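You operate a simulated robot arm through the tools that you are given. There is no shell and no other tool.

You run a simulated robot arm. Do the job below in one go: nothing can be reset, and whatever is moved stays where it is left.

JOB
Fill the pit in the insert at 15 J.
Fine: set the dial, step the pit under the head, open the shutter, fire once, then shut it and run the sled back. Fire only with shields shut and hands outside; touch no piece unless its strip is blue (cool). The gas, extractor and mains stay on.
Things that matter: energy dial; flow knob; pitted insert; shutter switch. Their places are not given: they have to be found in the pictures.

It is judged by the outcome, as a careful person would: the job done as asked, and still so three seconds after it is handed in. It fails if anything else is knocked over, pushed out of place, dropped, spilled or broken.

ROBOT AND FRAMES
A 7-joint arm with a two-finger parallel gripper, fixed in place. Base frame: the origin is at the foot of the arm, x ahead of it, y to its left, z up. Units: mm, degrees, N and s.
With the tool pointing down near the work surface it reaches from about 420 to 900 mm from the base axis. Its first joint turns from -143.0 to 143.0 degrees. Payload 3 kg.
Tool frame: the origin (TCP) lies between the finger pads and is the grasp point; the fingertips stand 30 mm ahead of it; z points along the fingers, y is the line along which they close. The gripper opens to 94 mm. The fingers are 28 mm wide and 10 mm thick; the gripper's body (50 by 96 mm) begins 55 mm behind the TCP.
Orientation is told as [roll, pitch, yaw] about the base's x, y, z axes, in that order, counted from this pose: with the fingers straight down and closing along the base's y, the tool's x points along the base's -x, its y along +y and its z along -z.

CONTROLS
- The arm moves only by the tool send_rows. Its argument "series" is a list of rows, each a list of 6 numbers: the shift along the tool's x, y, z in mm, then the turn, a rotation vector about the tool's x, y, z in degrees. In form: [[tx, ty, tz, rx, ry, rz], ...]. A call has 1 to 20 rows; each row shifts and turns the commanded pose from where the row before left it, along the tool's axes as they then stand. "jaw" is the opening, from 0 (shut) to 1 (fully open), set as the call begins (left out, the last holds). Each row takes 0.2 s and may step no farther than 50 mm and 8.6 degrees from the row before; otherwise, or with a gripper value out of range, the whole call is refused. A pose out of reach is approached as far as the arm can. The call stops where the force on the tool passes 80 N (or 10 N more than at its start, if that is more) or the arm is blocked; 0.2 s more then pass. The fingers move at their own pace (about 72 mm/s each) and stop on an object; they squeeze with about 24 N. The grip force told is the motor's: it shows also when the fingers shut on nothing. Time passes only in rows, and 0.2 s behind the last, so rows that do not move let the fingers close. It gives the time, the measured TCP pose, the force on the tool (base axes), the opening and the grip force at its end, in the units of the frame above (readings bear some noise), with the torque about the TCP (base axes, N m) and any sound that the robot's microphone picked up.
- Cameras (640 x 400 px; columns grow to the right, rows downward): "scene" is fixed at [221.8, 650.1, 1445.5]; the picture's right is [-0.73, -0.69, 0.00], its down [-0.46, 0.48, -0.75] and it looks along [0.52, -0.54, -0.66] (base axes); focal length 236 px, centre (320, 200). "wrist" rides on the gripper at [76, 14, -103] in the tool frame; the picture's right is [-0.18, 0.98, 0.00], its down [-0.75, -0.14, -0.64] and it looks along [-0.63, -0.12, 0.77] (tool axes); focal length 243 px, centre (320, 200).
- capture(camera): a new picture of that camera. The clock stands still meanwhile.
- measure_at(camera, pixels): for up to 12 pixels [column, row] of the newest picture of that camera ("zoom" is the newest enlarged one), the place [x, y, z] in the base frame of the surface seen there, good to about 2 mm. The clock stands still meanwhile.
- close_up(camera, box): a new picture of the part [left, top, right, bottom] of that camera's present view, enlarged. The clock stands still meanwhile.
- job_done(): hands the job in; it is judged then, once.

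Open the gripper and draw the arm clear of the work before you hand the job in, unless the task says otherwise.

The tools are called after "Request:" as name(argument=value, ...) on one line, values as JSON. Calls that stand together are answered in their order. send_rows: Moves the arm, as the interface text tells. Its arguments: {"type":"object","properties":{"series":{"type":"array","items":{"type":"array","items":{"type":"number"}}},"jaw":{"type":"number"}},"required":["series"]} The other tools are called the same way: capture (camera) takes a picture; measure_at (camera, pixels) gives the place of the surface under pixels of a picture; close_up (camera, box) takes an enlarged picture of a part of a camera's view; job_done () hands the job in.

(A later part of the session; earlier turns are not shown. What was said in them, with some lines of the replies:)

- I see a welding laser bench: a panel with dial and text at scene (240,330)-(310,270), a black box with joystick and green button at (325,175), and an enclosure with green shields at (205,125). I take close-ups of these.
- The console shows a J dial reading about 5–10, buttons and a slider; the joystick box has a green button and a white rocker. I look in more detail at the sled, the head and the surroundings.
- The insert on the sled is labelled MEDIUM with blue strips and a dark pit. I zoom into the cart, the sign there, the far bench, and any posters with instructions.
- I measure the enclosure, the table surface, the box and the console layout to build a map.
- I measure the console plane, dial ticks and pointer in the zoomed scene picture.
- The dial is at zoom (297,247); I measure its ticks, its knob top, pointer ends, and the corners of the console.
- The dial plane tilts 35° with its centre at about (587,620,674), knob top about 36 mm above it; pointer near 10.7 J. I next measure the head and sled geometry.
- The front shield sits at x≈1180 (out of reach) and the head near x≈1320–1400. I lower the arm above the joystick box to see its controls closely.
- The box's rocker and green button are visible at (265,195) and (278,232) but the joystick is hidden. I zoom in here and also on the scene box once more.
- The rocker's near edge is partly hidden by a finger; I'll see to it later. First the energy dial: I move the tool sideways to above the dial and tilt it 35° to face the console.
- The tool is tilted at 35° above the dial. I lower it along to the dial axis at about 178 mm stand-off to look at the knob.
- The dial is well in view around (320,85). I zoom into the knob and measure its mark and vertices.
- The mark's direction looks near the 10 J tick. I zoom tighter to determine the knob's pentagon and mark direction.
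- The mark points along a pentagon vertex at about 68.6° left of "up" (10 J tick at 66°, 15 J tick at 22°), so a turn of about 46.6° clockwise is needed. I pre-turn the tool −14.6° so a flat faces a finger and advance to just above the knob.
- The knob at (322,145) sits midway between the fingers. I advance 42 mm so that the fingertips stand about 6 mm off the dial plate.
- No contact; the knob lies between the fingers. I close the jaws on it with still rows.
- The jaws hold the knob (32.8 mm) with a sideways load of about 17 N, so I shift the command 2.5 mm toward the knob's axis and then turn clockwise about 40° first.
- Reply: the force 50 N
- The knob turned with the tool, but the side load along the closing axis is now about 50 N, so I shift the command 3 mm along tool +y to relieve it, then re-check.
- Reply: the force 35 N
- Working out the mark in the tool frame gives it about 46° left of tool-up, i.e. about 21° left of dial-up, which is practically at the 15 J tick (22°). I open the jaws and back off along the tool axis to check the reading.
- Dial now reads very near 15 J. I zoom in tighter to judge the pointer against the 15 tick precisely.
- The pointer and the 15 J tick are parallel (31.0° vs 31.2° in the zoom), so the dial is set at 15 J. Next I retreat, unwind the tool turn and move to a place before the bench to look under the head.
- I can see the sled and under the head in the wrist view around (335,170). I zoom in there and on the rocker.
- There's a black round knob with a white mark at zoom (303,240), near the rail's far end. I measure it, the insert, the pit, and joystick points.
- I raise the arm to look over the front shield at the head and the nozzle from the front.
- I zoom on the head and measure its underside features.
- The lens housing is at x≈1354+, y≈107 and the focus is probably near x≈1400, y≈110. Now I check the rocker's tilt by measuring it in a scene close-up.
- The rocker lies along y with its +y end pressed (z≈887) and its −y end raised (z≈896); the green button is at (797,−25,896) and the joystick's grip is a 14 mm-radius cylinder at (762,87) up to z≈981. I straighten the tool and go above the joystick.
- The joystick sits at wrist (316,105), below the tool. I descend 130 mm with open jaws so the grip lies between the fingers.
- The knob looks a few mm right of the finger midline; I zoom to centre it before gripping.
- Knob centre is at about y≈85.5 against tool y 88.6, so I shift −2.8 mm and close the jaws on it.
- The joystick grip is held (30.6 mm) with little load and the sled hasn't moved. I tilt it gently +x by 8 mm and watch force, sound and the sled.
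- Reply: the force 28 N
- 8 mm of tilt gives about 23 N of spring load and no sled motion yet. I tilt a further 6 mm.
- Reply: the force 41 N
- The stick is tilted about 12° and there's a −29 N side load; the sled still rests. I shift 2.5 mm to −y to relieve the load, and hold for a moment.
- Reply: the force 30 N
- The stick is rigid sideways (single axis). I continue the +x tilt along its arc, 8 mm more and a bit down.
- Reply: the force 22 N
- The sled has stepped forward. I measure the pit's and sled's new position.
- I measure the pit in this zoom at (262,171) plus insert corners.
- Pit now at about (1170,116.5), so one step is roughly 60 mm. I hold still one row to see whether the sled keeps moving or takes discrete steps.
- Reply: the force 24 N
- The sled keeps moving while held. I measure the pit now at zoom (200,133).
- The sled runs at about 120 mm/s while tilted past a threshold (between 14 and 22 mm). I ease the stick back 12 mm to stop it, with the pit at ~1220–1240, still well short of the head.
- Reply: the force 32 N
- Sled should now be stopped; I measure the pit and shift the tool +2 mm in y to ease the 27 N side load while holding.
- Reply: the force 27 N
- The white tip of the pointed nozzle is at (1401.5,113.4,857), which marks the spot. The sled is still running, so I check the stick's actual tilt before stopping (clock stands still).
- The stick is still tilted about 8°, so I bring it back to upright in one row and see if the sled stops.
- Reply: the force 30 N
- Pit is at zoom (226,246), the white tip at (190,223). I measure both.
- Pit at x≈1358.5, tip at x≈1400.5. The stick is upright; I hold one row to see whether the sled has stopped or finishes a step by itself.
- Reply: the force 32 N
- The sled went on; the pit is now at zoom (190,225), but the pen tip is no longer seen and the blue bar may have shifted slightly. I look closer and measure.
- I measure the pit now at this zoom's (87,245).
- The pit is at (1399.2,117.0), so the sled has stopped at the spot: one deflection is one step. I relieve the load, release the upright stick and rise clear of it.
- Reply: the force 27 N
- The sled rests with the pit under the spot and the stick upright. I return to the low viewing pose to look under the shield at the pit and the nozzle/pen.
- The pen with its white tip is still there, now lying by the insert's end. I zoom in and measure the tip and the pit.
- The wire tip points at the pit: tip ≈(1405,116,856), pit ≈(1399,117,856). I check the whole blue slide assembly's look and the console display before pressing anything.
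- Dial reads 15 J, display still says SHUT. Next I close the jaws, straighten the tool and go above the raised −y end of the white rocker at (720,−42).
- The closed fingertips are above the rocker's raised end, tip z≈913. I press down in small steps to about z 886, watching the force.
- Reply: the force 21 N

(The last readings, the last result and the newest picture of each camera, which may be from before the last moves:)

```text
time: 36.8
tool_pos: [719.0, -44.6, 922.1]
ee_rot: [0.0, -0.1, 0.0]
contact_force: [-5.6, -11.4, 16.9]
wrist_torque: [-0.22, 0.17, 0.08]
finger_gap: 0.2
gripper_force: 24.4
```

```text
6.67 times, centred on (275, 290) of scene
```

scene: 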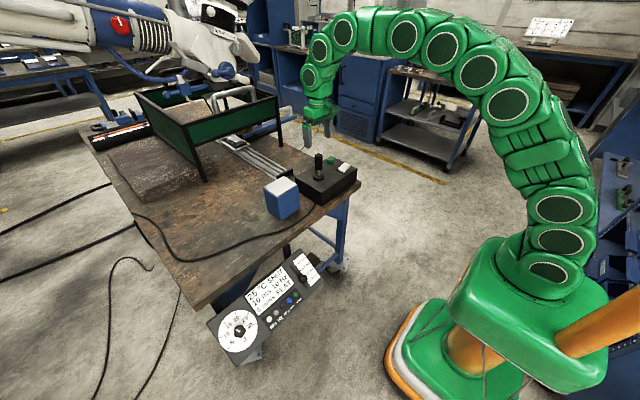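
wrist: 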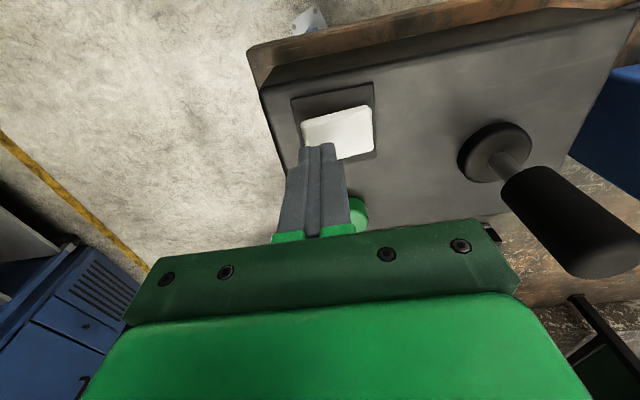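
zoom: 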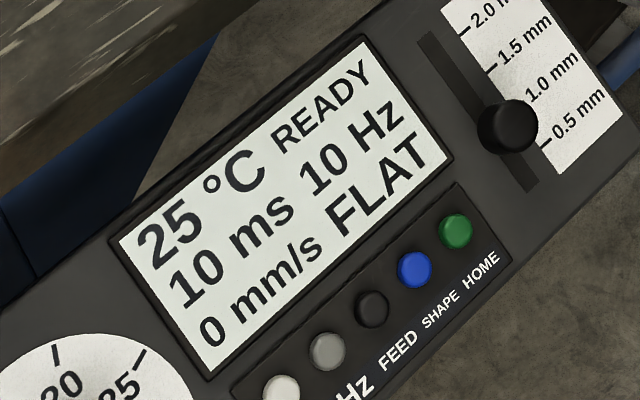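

The display now reads READY: the shutter is open. I lift off and move above the green button at (802,−28), stopping with the tips about 10 mm over it.

Request:
send_rows(series=[[0, 0, -30, 0, 0, 0], [0, 0, -20, 0, 0, 0], [-41, 8, 0, 0, 0, 0], [-41.5, 8, 0, 0, 0, 0], [0, 0, 34, 0, 0, 0]])

Request:
capture(camera="wrist")

Request:
close_up(camera="scene", box=[310, 145, 364, 190])

Request:
close_up(camera="scene", box=[200, 240, 340, 370])

```text
time: 38.0
tool_pos: [801.3, -27.3, 937.3]
ee_rot: [-0.1, -0.2, 0.0]
contact_force: [0.0, -0.3, -0.1]
wrist_torque: [0.0, -0.02, -0.01]
finger_gap: 0.1
gripper_force: 24.3
```

```text
taken
```

wrist: 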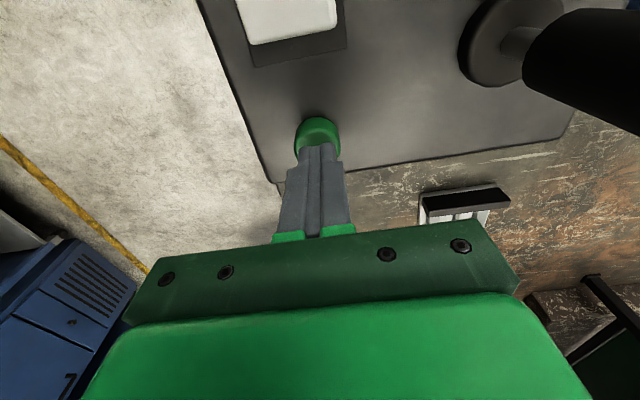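

```text
8.89 times, centred on (337, 168) of scene
```

zoom: 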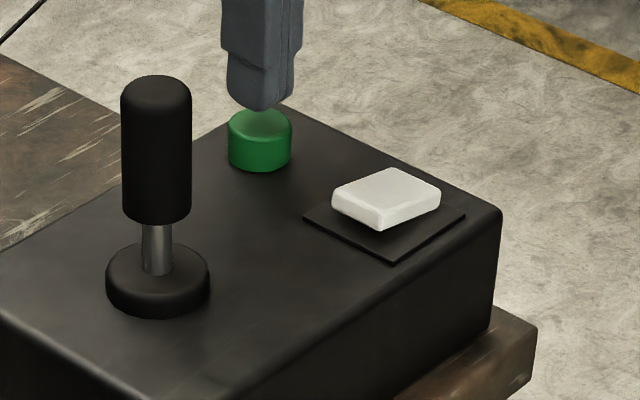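

```text
3.08 times, centred on (270, 305) of scene
```

zoom: 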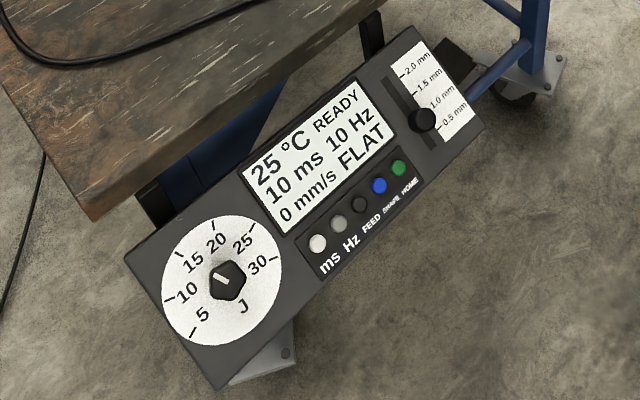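

READY persists, the dial is at 15 J, the pit is under the wire tip, and the arm is outside the shields. I fire with one brief press and release of the green button.

Request:
send_rows(series=[[0, 0, 8, 0, 0, 0], [0, 0, 4, 0, 0, 0], [0, 0, 4, 0, 0, 0], [0, 0, -12, 0, 0, 0], [0, 0, -20, 0, 0, 0]])

Request:
close_up(camera="scene", box=[200, 240, 340, 370])

Request:
close_up(camera="scene", box=[220, 120, 260, 145])

Request:
close_up(camera="scene", box=[310, 145, 364, 190])

```text
time: 39.2
tool_pos: [800.5, -27.0, 953.5]
ee_rot: [0.0, 0.1, -0.1]
contact_force: [0.5, 0.4, -1.0]
wrist_torque: [-0.03, -0.01, 0.0]
finger_gap: 0.0
gripper_force: 23.9
```

```text
3.08 times, centred on (270, 305) of scene
```

zoom: 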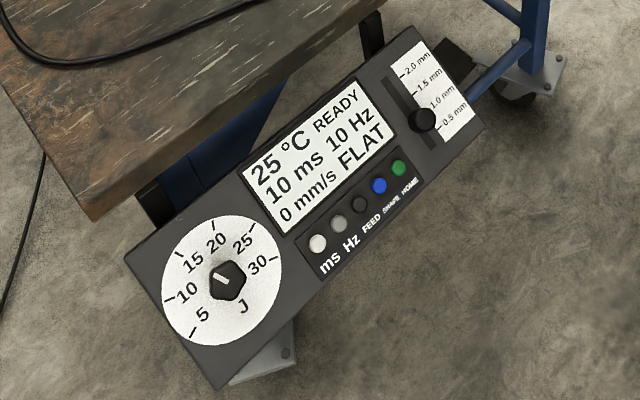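

```text
16.00 times, centred on (240, 132) of scene
```

zoom: 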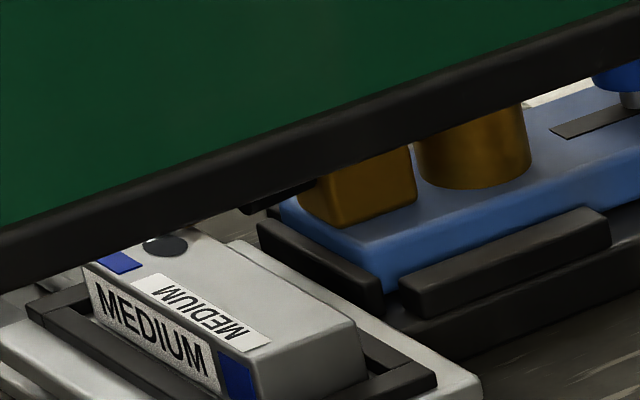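

```text
8.89 times, centred on (337, 168) of scene
```

zoom: 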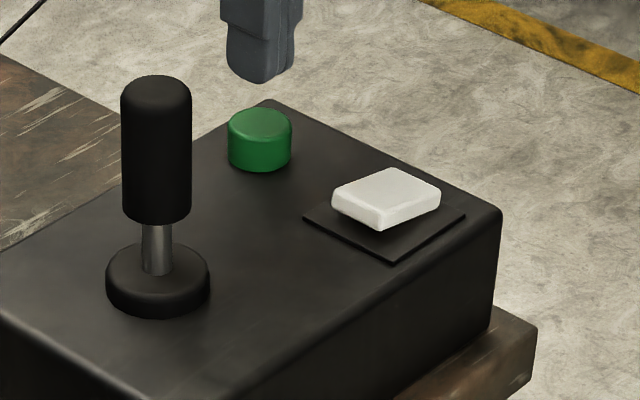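

No change: the pit is still dark and no sound, so the press was too shallow. I press deeper (about 8 mm below the button's top) and release in one call.

Request:
send_rows(series=[[0, 0, 24, 0, 0, 0], [0, 0, 6, 0, 0, 0], [0, 0, 6, 0, 0, 0], [0, 0, -16, 0, 0, 0], [0, 0, -20, 0, 0, 0]])

Request:
close_up(camera="scene", box=[200, 240, 340, 370])

Request:
close_up(camera="scene", box=[220, 120, 260, 145])

```text
time: 40.4
tool_pos: [799.9, -27.9, 953.2]
ee_rot: [-0.1, 0.0, 0.0]
contact_force: [0.5, 0.6, 0.7]
wrist_torque: [0.02, -0.01, 0.0]
finger_gap: 0.0
gripper_force: 24.4
heard: click
```

```text
3.08 times, centred on (270, 305) of scene
```

zoom: 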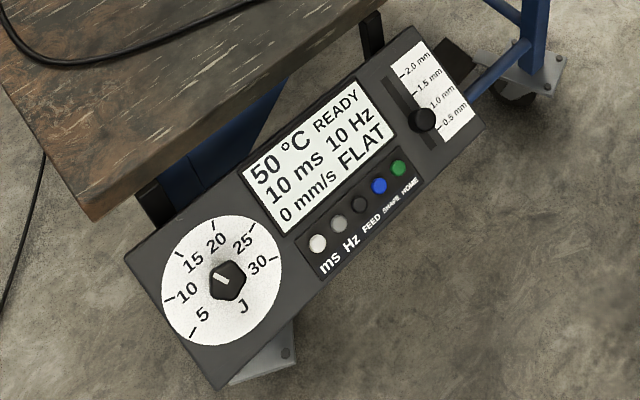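

```text
16.00 times, centred on (240, 132) of scene
```

zoom: 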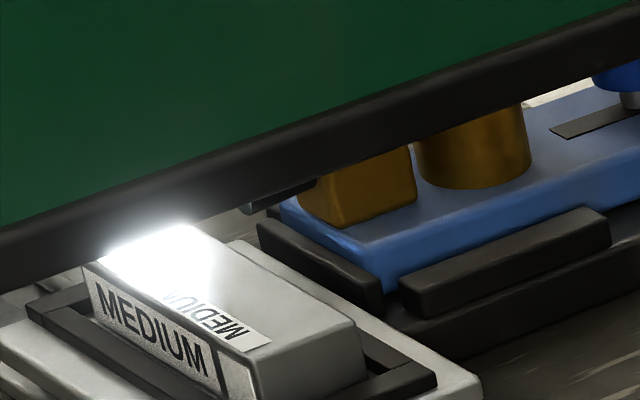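

A click was heard, the pit flashed and the display shows 50 °C: fired once. Now I shut the shutter by pressing the raised +y end of the rocker at (720,−12).

Request:
send_rows(series=[[40, 8, -10, 0, 0, 0], [40, 8, 0, 0, 0, 0], [0, 0, 20, 0, 0, 0]])

Request:
close_up(camera="scene", box=[310, 145, 364, 190])

Request:
close_up(camera="scene", box=[220, 120, 260, 145])

```text
time: 41.2
tool_pos: [720.6, -9.4, 944.5]
ee_rot: [0.0, 0.0, -0.1]
contact_force: [1.1, -0.5, 0.2]
wrist_torque: [0.02, 0.05, -0.02]
finger_gap: 0.0
gripper_force: 23.9
```

```text
8.89 times, centred on (337, 168) of scene
```

zoom: 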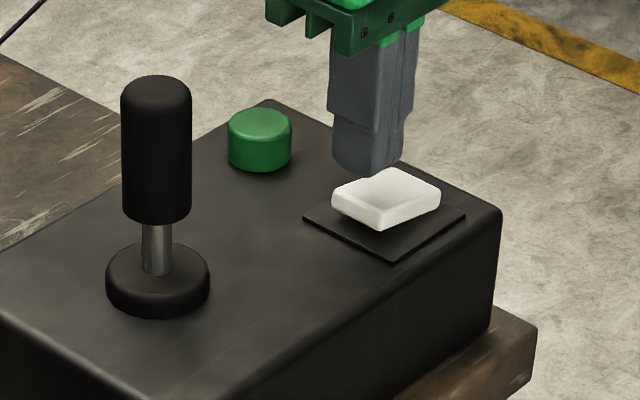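

```text
16.00 times, centred on (240, 132) of scene
```

zoom: 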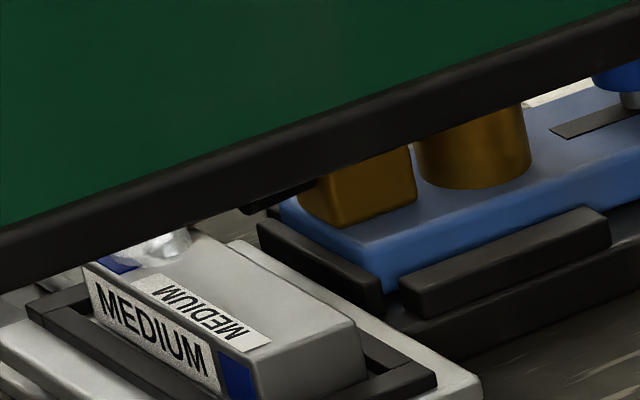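

The pit is now filled with a silver bead. I press the rocker's +y end down to shut the shutter.

Request:
send_rows(series=[[0, -2, 14, 0, 0, 0], [0, 0, 6, 0, 0, 0], [0, 0, 5, 0, 0, 0]])

Request:
close_up(camera="scene", box=[310, 145, 364, 190])

Request:
close_up(camera="scene", box=[200, 240, 340, 370])

```text
time: 42.0
tool_pos: [721.3, -11.8, 919.8]
ee_rot: [0.0, -0.2, -0.1]
contact_force: [-20.5, 6.6, 44.2]
wrist_torque: [-0.18, 0.68, -0.18]
finger_gap: 0.2
gripper_force: 24.0
```

```text
8.89 times, centred on (337, 168) of scene
```

zoom: 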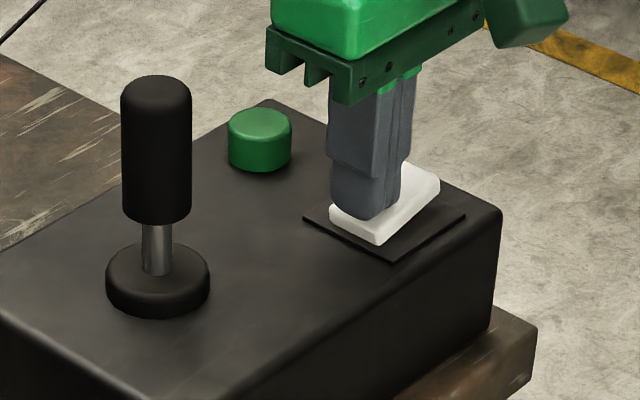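

```text
3.08 times, centred on (270, 305) of scene
```

zoom: 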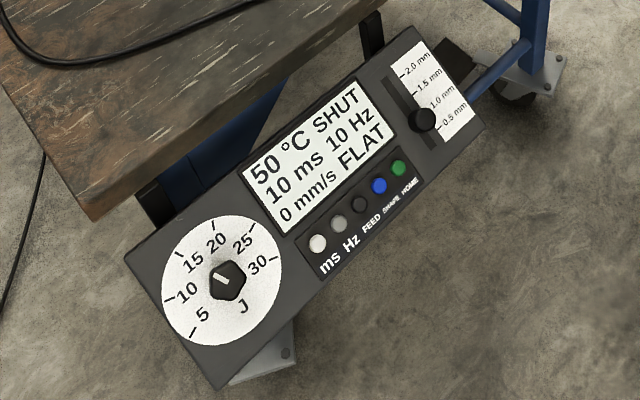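

The display reads SHUT again. I lift, go above the joystick at (762.5,85.3) and open the jaws.

Request:
send_rows(series=[[0, 0, -40, 0, 0, 0], [0, 0, -40, 0, 0, 0], [0, 0, -40, 0, 0, 0], [0, 0, -40, 0, 0, 0], [-20.6, 32.4, 0, 0, 0, 0], [-20.6, 32.4, 0, 0, 0, 0], [0, 32.3, 0, 0, 0, 0]])

Request:
send_rows(series=[[0, 0, 0, 0, 0, 0], [0, 0, 0, 0, 0, 0], [0, 0, 0, 0, 0, 0], [0, 0, 0, 0, 0, 0]], jaw=1)

Request:
capture(camera="wrist")

Request:
close_up(camera="scene", box=[310, 145, 364, 190])

```text
time: 43.6
tool_pos: [764.4, 82.7, 1079.9]
ee_rot: [0.3, 0.0, 0.0]
contact_force: [0.2, 0.3, 0.1]
wrist_torque: [0.03, 0.02, -0.01]
finger_gap: 0.0
gripper_force: 23.8
```

```text
time: 44.6
tool_pos: [764.0, 82.6, 1079.7]
ee_rot: [0.0, 0.1, 0.0]
contact_force: [-0.6, -0.3, 0.7]
wrist_torque: [-0.02, 0.0, -0.01]
finger_gap: 93.9
gripper_force: 0.1
```

```text
taken
```

wrist: 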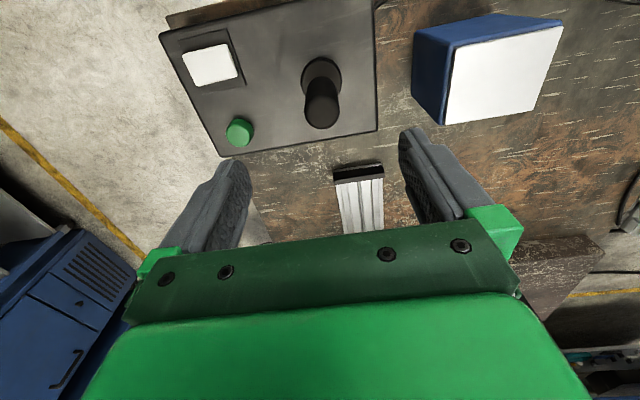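

```text
8.89 times, centred on (337, 168) of scene
```

zoom: 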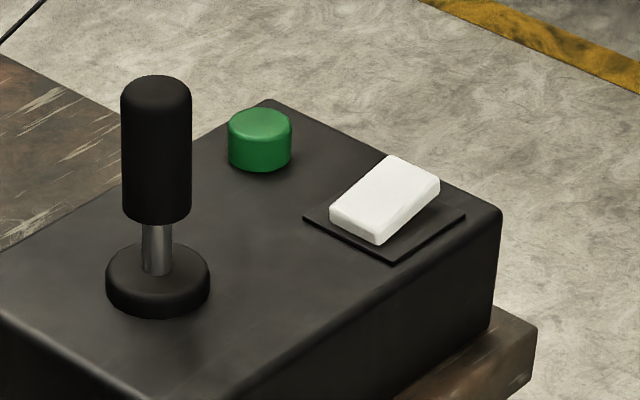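

Shutter rocker is back in its shut position. I correct the position slightly (−1.5, +2.4 mm) and descend around the grip, then close.

Request:
send_rows(series=[[1.5, 2.4, 40, 0, 0, 0], [0, 0, 40, 0, 0, 0], [0, 0, 30, 0, 0, 0], [0, 0, 20, 0, 0, 0], [0, 0, 0, 0, 0, 0]])

Request:
close_up(camera="wrist", box=[230, 80, 420, 250])

```text
time: 45.8
tool_pos: [760.7, 86.2, 947.9]
ee_rot: [0.0, 0.0, 0.0]
contact_force: [0.5, 0.9, 0.1]
wrist_torque: [0.01, 0.01, 0.0]
finger_gap: 94.0
gripper_force: 0.0
```

```text
2.35 times, centred on (325, 165) of wrist
```

zoom: 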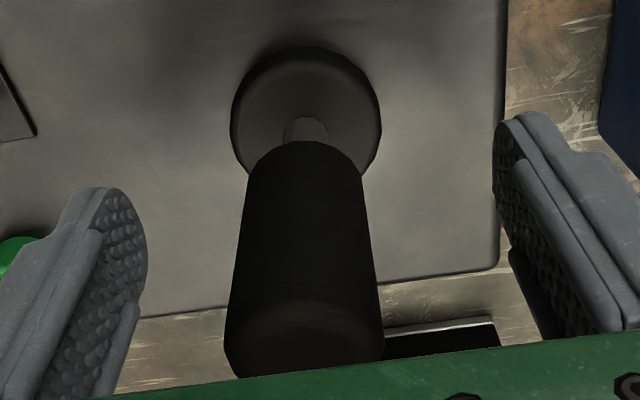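

The knob is now nearly centred between the fingers; I shift −0.8 mm and close.

Request:
send_rows(series=[[0, -0.8, 0, 0, 0, 0], [0, 0, 0, 0, 0, 0], [0, 0, 0, 0, 0, 0], [0, 0, 0, 0, 0, 0], [0, 0, 0, 0, 0, 0]], jaw=0)

Request:
close_up(camera="scene", box=[200, 110, 310, 180])

```text
time: 47.0
tool_pos: [761.8, 83.7, 948.8]
ee_rot: [0.0, 0.0, 0.0]
contact_force: [-0.1, -6.8, 0.5]
wrist_torque: [-1.05, 0.02, 0.0]
finger_gap: 30.3
gripper_force: 44.8
```

```text
5.71 times, centred on (255, 145) of scene
```

zoom: 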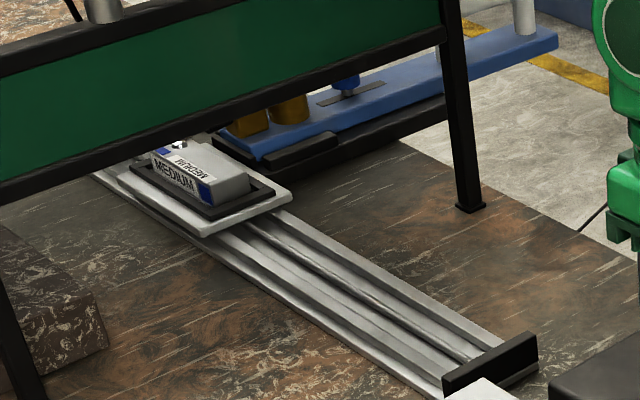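

I pull the stick toward −x along its arc, by about 24 mm, to step the sled back.

Request:
send_rows(series=[[6, 0, 0.3, 0, 0, 0], [6, 0, 0.8, 0, 0, 0], [6, 0, 1.2, 0, 0, 0], [5, 0, 1.5, 0, 0, 0]])

Request:
close_up(camera="scene", box=[200, 110, 310, 180])

Request:
close_up(camera="scene", box=[300, 140, 364, 204])

```text
time: 48.0
tool_pos: [736.4, 85.7, 946.0]
ee_rot: [0.0, 0.2, 0.0]
contact_force: [15.0, -14.7, 31.0]
wrist_torque: [0.15, -1.72, 0.01]
finger_gap: 33.2
gripper_force: 45.5
```

```text
5.71 times, centred on (255, 145) of scene
```

zoom: 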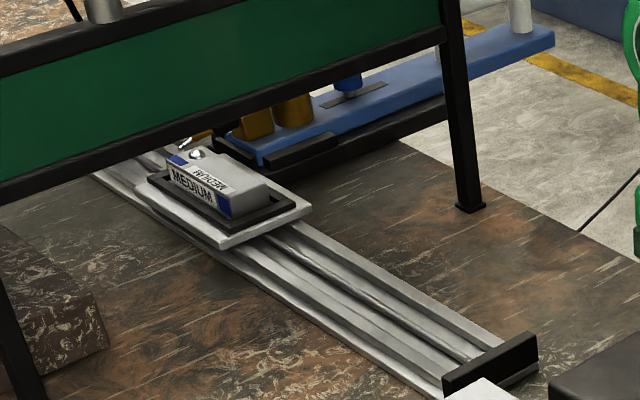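

```text
6.25 times, centred on (332, 172) of scene
```

zoom: 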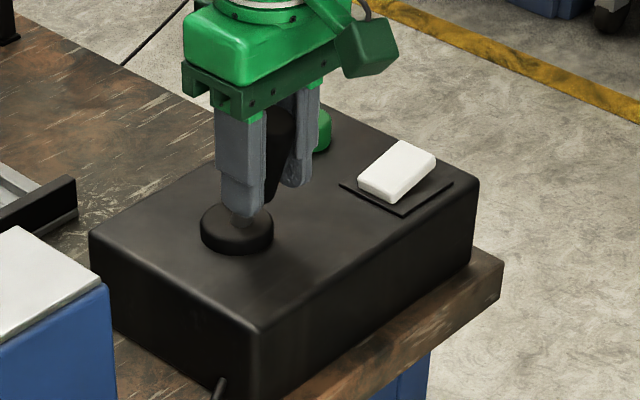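

The sled is running back. I return the stick to upright.

Request:
send_rows(series=[[-8, 0, -1.5, 0, 0, 0], [-8, 0, -1.3, 0, 0, 0], [-7.5, 0, -1, 0, 0, 0]])

Request:
close_up(camera="scene", box=[200, 110, 310, 180])

Request:
close_up(camera="scene", box=[300, 140, 364, 204])

```text
time: 48.8
tool_pos: [760.9, 86.0, 949.5]
ee_rot: [0.1, 0.0, 0.1]
contact_force: [-14.6, 5.3, 31.4]
wrist_torque: [-0.14, 1.08, 0.0]
finger_gap: 32.3
gripper_force: 45.0
```

```text
5.71 times, centred on (255, 145) of scene
```

zoom: 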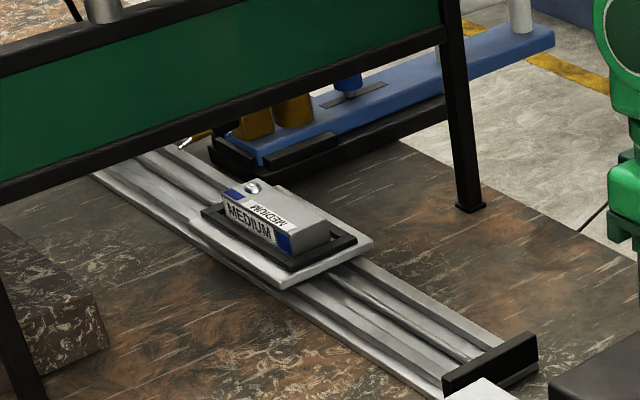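

```text
6.25 times, centred on (332, 172) of scene
```

zoom: 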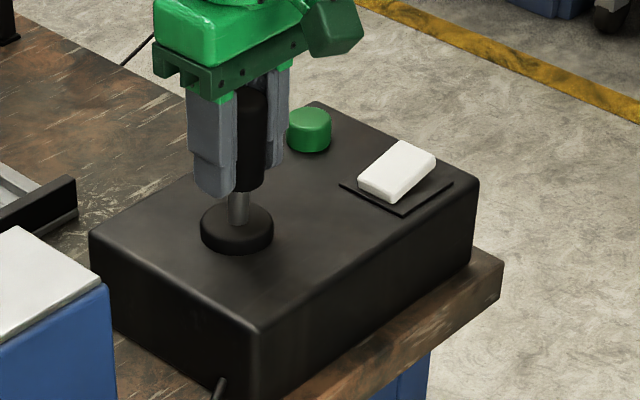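

The sled keeps running home and the stick is near upright. I ease the vertical load, wait for the sled to arrive, and look again.

Request:
send_rows(series=[[-0.8, 0, -2, 0, 0, 0], [0, 0, 0, 0, 0, 0], [0, 0, 0, 0, 0, 0], [0, 0, 0, 0, 0, 0], [0, 0, 0, 0, 0, 0], [0, 0, 0, 0, 0, 0], [0, 0, 0, 0, 0, 0], [0, 0, 0, 0, 0, 0]])

Request:
close_up(camera="scene", box=[200, 110, 310, 180])

Request:
close_up(camera="scene", box=[300, 140, 364, 204])

```text
time: 50.6
tool_pos: [762.5, 85.9, 948.2]
ee_rot: [0.0, 0.0, 0.0]
contact_force: [0.6, 26.0, -49.8]
wrist_torque: [-0.85, -0.04, -0.24]
finger_gap: 31.9
gripper_force: 44.9
```

```text
5.71 times, centred on (255, 145) of scene
```

zoom: 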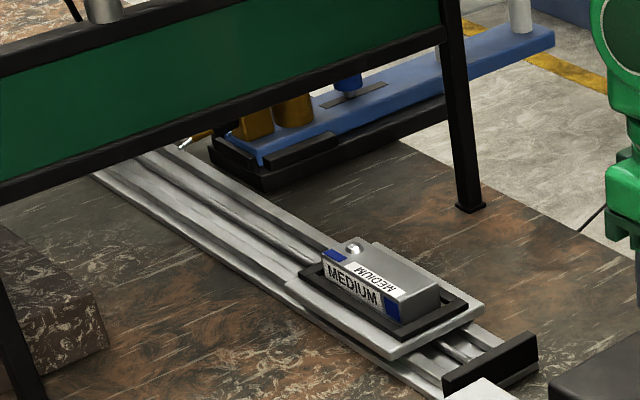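

```text
6.25 times, centred on (332, 172) of scene
```

zoom: 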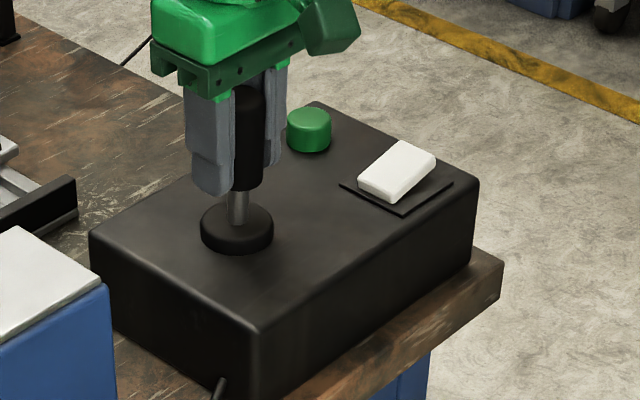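

The sled is home with the pit filled. I ease the residual loads (down 1.2 mm, +2 mm y), then open the jaws.

Request:
send_rows(series=[[0, 2, 1.2, 0, 0, 0], [0, 0, 0, 0, 0, 0]])

Request:
send_rows(series=[[0, 0, 0, 0, 0, 0], [0, 0, 0, 0, 0, 0], [0, 0, 0, 0, 0, 0], [0, 0, 0, 0, 0, 0]], jaw=1)

Request:
close_up(camera="wrist", box=[230, 80, 420, 250])

```text
time: 51.2
tool_pos: [762.4, 86.4, 949.0]
ee_rot: [0.0, 0.0, -0.1]
contact_force: [-6.5, 2.1, -22.7]
wrist_torque: [-0.14, 0.5, 0.12]
finger_gap: 31.9
gripper_force: 45.0
```

```text
time: 52.2
tool_pos: [762.1, 86.3, 948.6]
ee_rot: [0.1, -0.1, -0.1]
contact_force: [0.4, -0.2, -0.4]
wrist_torque: [-0.01, 0.0, 0.01]
finger_gap: 94.1
gripper_force: 0.0
```

```text
2.35 times, centred on (325, 165) of wrist
```

zoom: 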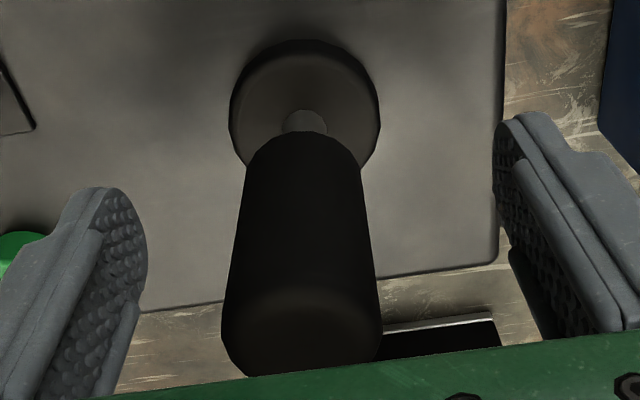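

The jaws are open and clear of the stick. I rise and draw the arm back away from the bench.

Request:
send_rows(series=[[0, 0, -40, 0, 0, 0], [0, 0, -40, 0, 0, 0], [0, 0, -40, 0, 0, 0], [0, 0, -40, 0, 0, 0], [30, -2, -30, 0, 0, 0], [35, -2, -25, 0, 0, 0], [35, -2, -20, 0, 0, 0], [35, -2, -20, 0, 0, 0], [35, -2, -15, 0, 0, 0], [35, -2, -10, 0, 0, 0]])

Request:
capture(camera="scene")

Request:
close_up(camera="scene", box=[200, 240, 340, 370])

Request:
close_up(camera="scene", box=[240, 140, 290, 175])

Request:
close_up(camera="scene", box=[300, 140, 364, 204])

Request:
close_up(camera="scene", box=[80, 0, 270, 120])

```text
time: 54.4
tool_pos: [558.2, 75.0, 1231.1]
ee_rot: [0.1, -0.1, 0.0]
contact_force: [-0.2, 0.1, -0.2]
wrist_torque: [0.0, 0.0, 0.0]
finger_gap: 93.9
gripper_force: 0.0
```

```text
taken
```

scene: 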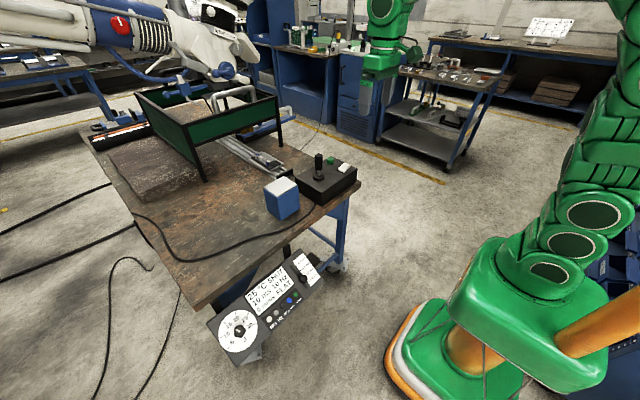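

```text
3.08 times, centred on (270, 305) of scene
```

zoom: 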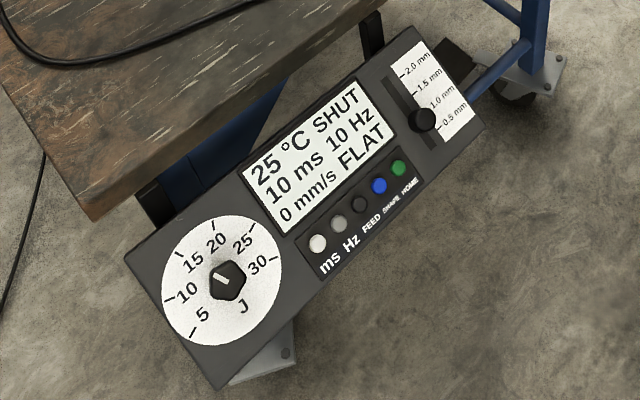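

```text
11.43 times, centred on (265, 158) of scene
```

zoom: 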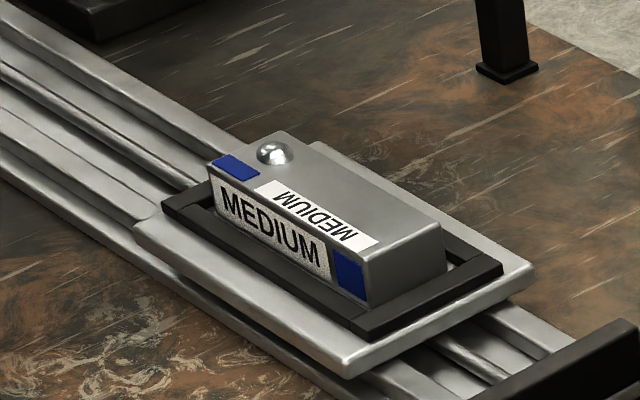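

```text
6.25 times, centred on (332, 172) of scene
```

zoom: 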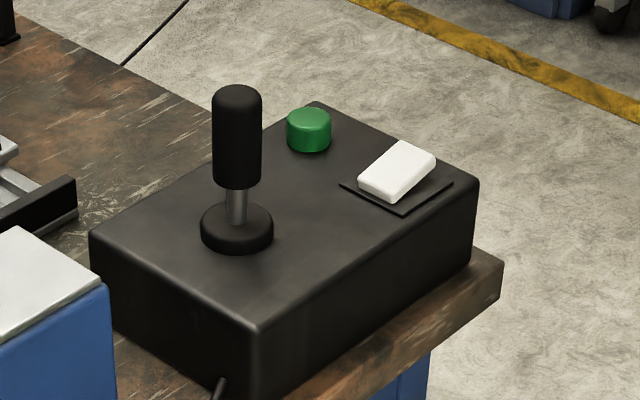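

```text
3.33 times, centred on (175, 60) of scene
```

zoom: 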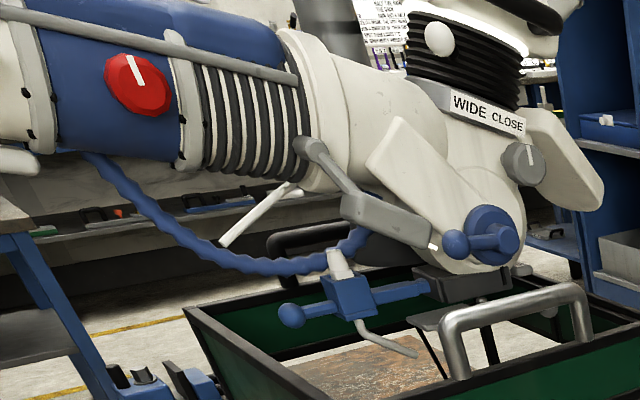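

The pit is filled, strip blue, 25 °C, SHUT, sled home, dial at 15 J. I check once more the blue wire slide against its starting look and the dial.

Request:
close_up(camera="scene", box=[200, 110, 310, 180])

Request:
close_up(camera="scene", box=[205, 290, 275, 370])

Request:
close_up(camera="scene", box=[80, 60, 300, 200])

```text
5.71 times, centred on (255, 145) of scene
```

zoom: 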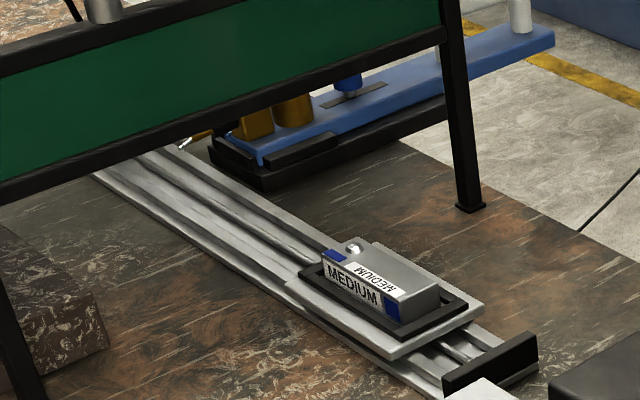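

```text
5.00 times, centred on (240, 330) of scene
```

zoom: 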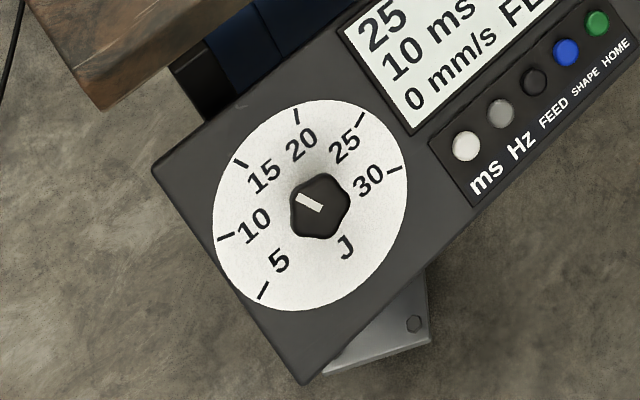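

```text
2.86 times, centred on (190, 130) of scene
```

zoom: 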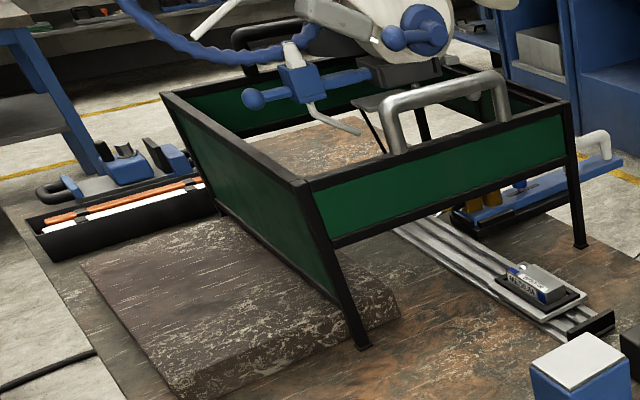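

Everything matches: the pit is filled, the insert's strip is blue at 25 °C, the shutter is SHUT, the sled is home, the dial is at 15 J, and the arm is clear with open jaws. I hand the job in.

Request:
job_done()

```text
The job is handed in.
```

The pit in the MEDIUM insert is filled with one shot at 15 J. The sled is back at its start, the shutter reads SHUT and the insert's strip is blue at 25 °C.

- **Firing:** The first press of the green button was too shallow and did nothing. The second, deeper press gave a single click and flash.
- **Shields and settings:** The arm stayed outside the shields, which looked shut throughout; they were out of the arm's reach, so I judged them by picture only. I left the gas, extractor, mains and flow controls alone.
- **Slight shift:** The blue wire slide beside the rail moved a few millimetres as the sled stepped in. It ended about where it began, perhaps 2 mm off. The machine's own sled motion moved it, not the arm, and it was out of reach to adjust.
- **End state:** The arm is drawn back with the jaws open.
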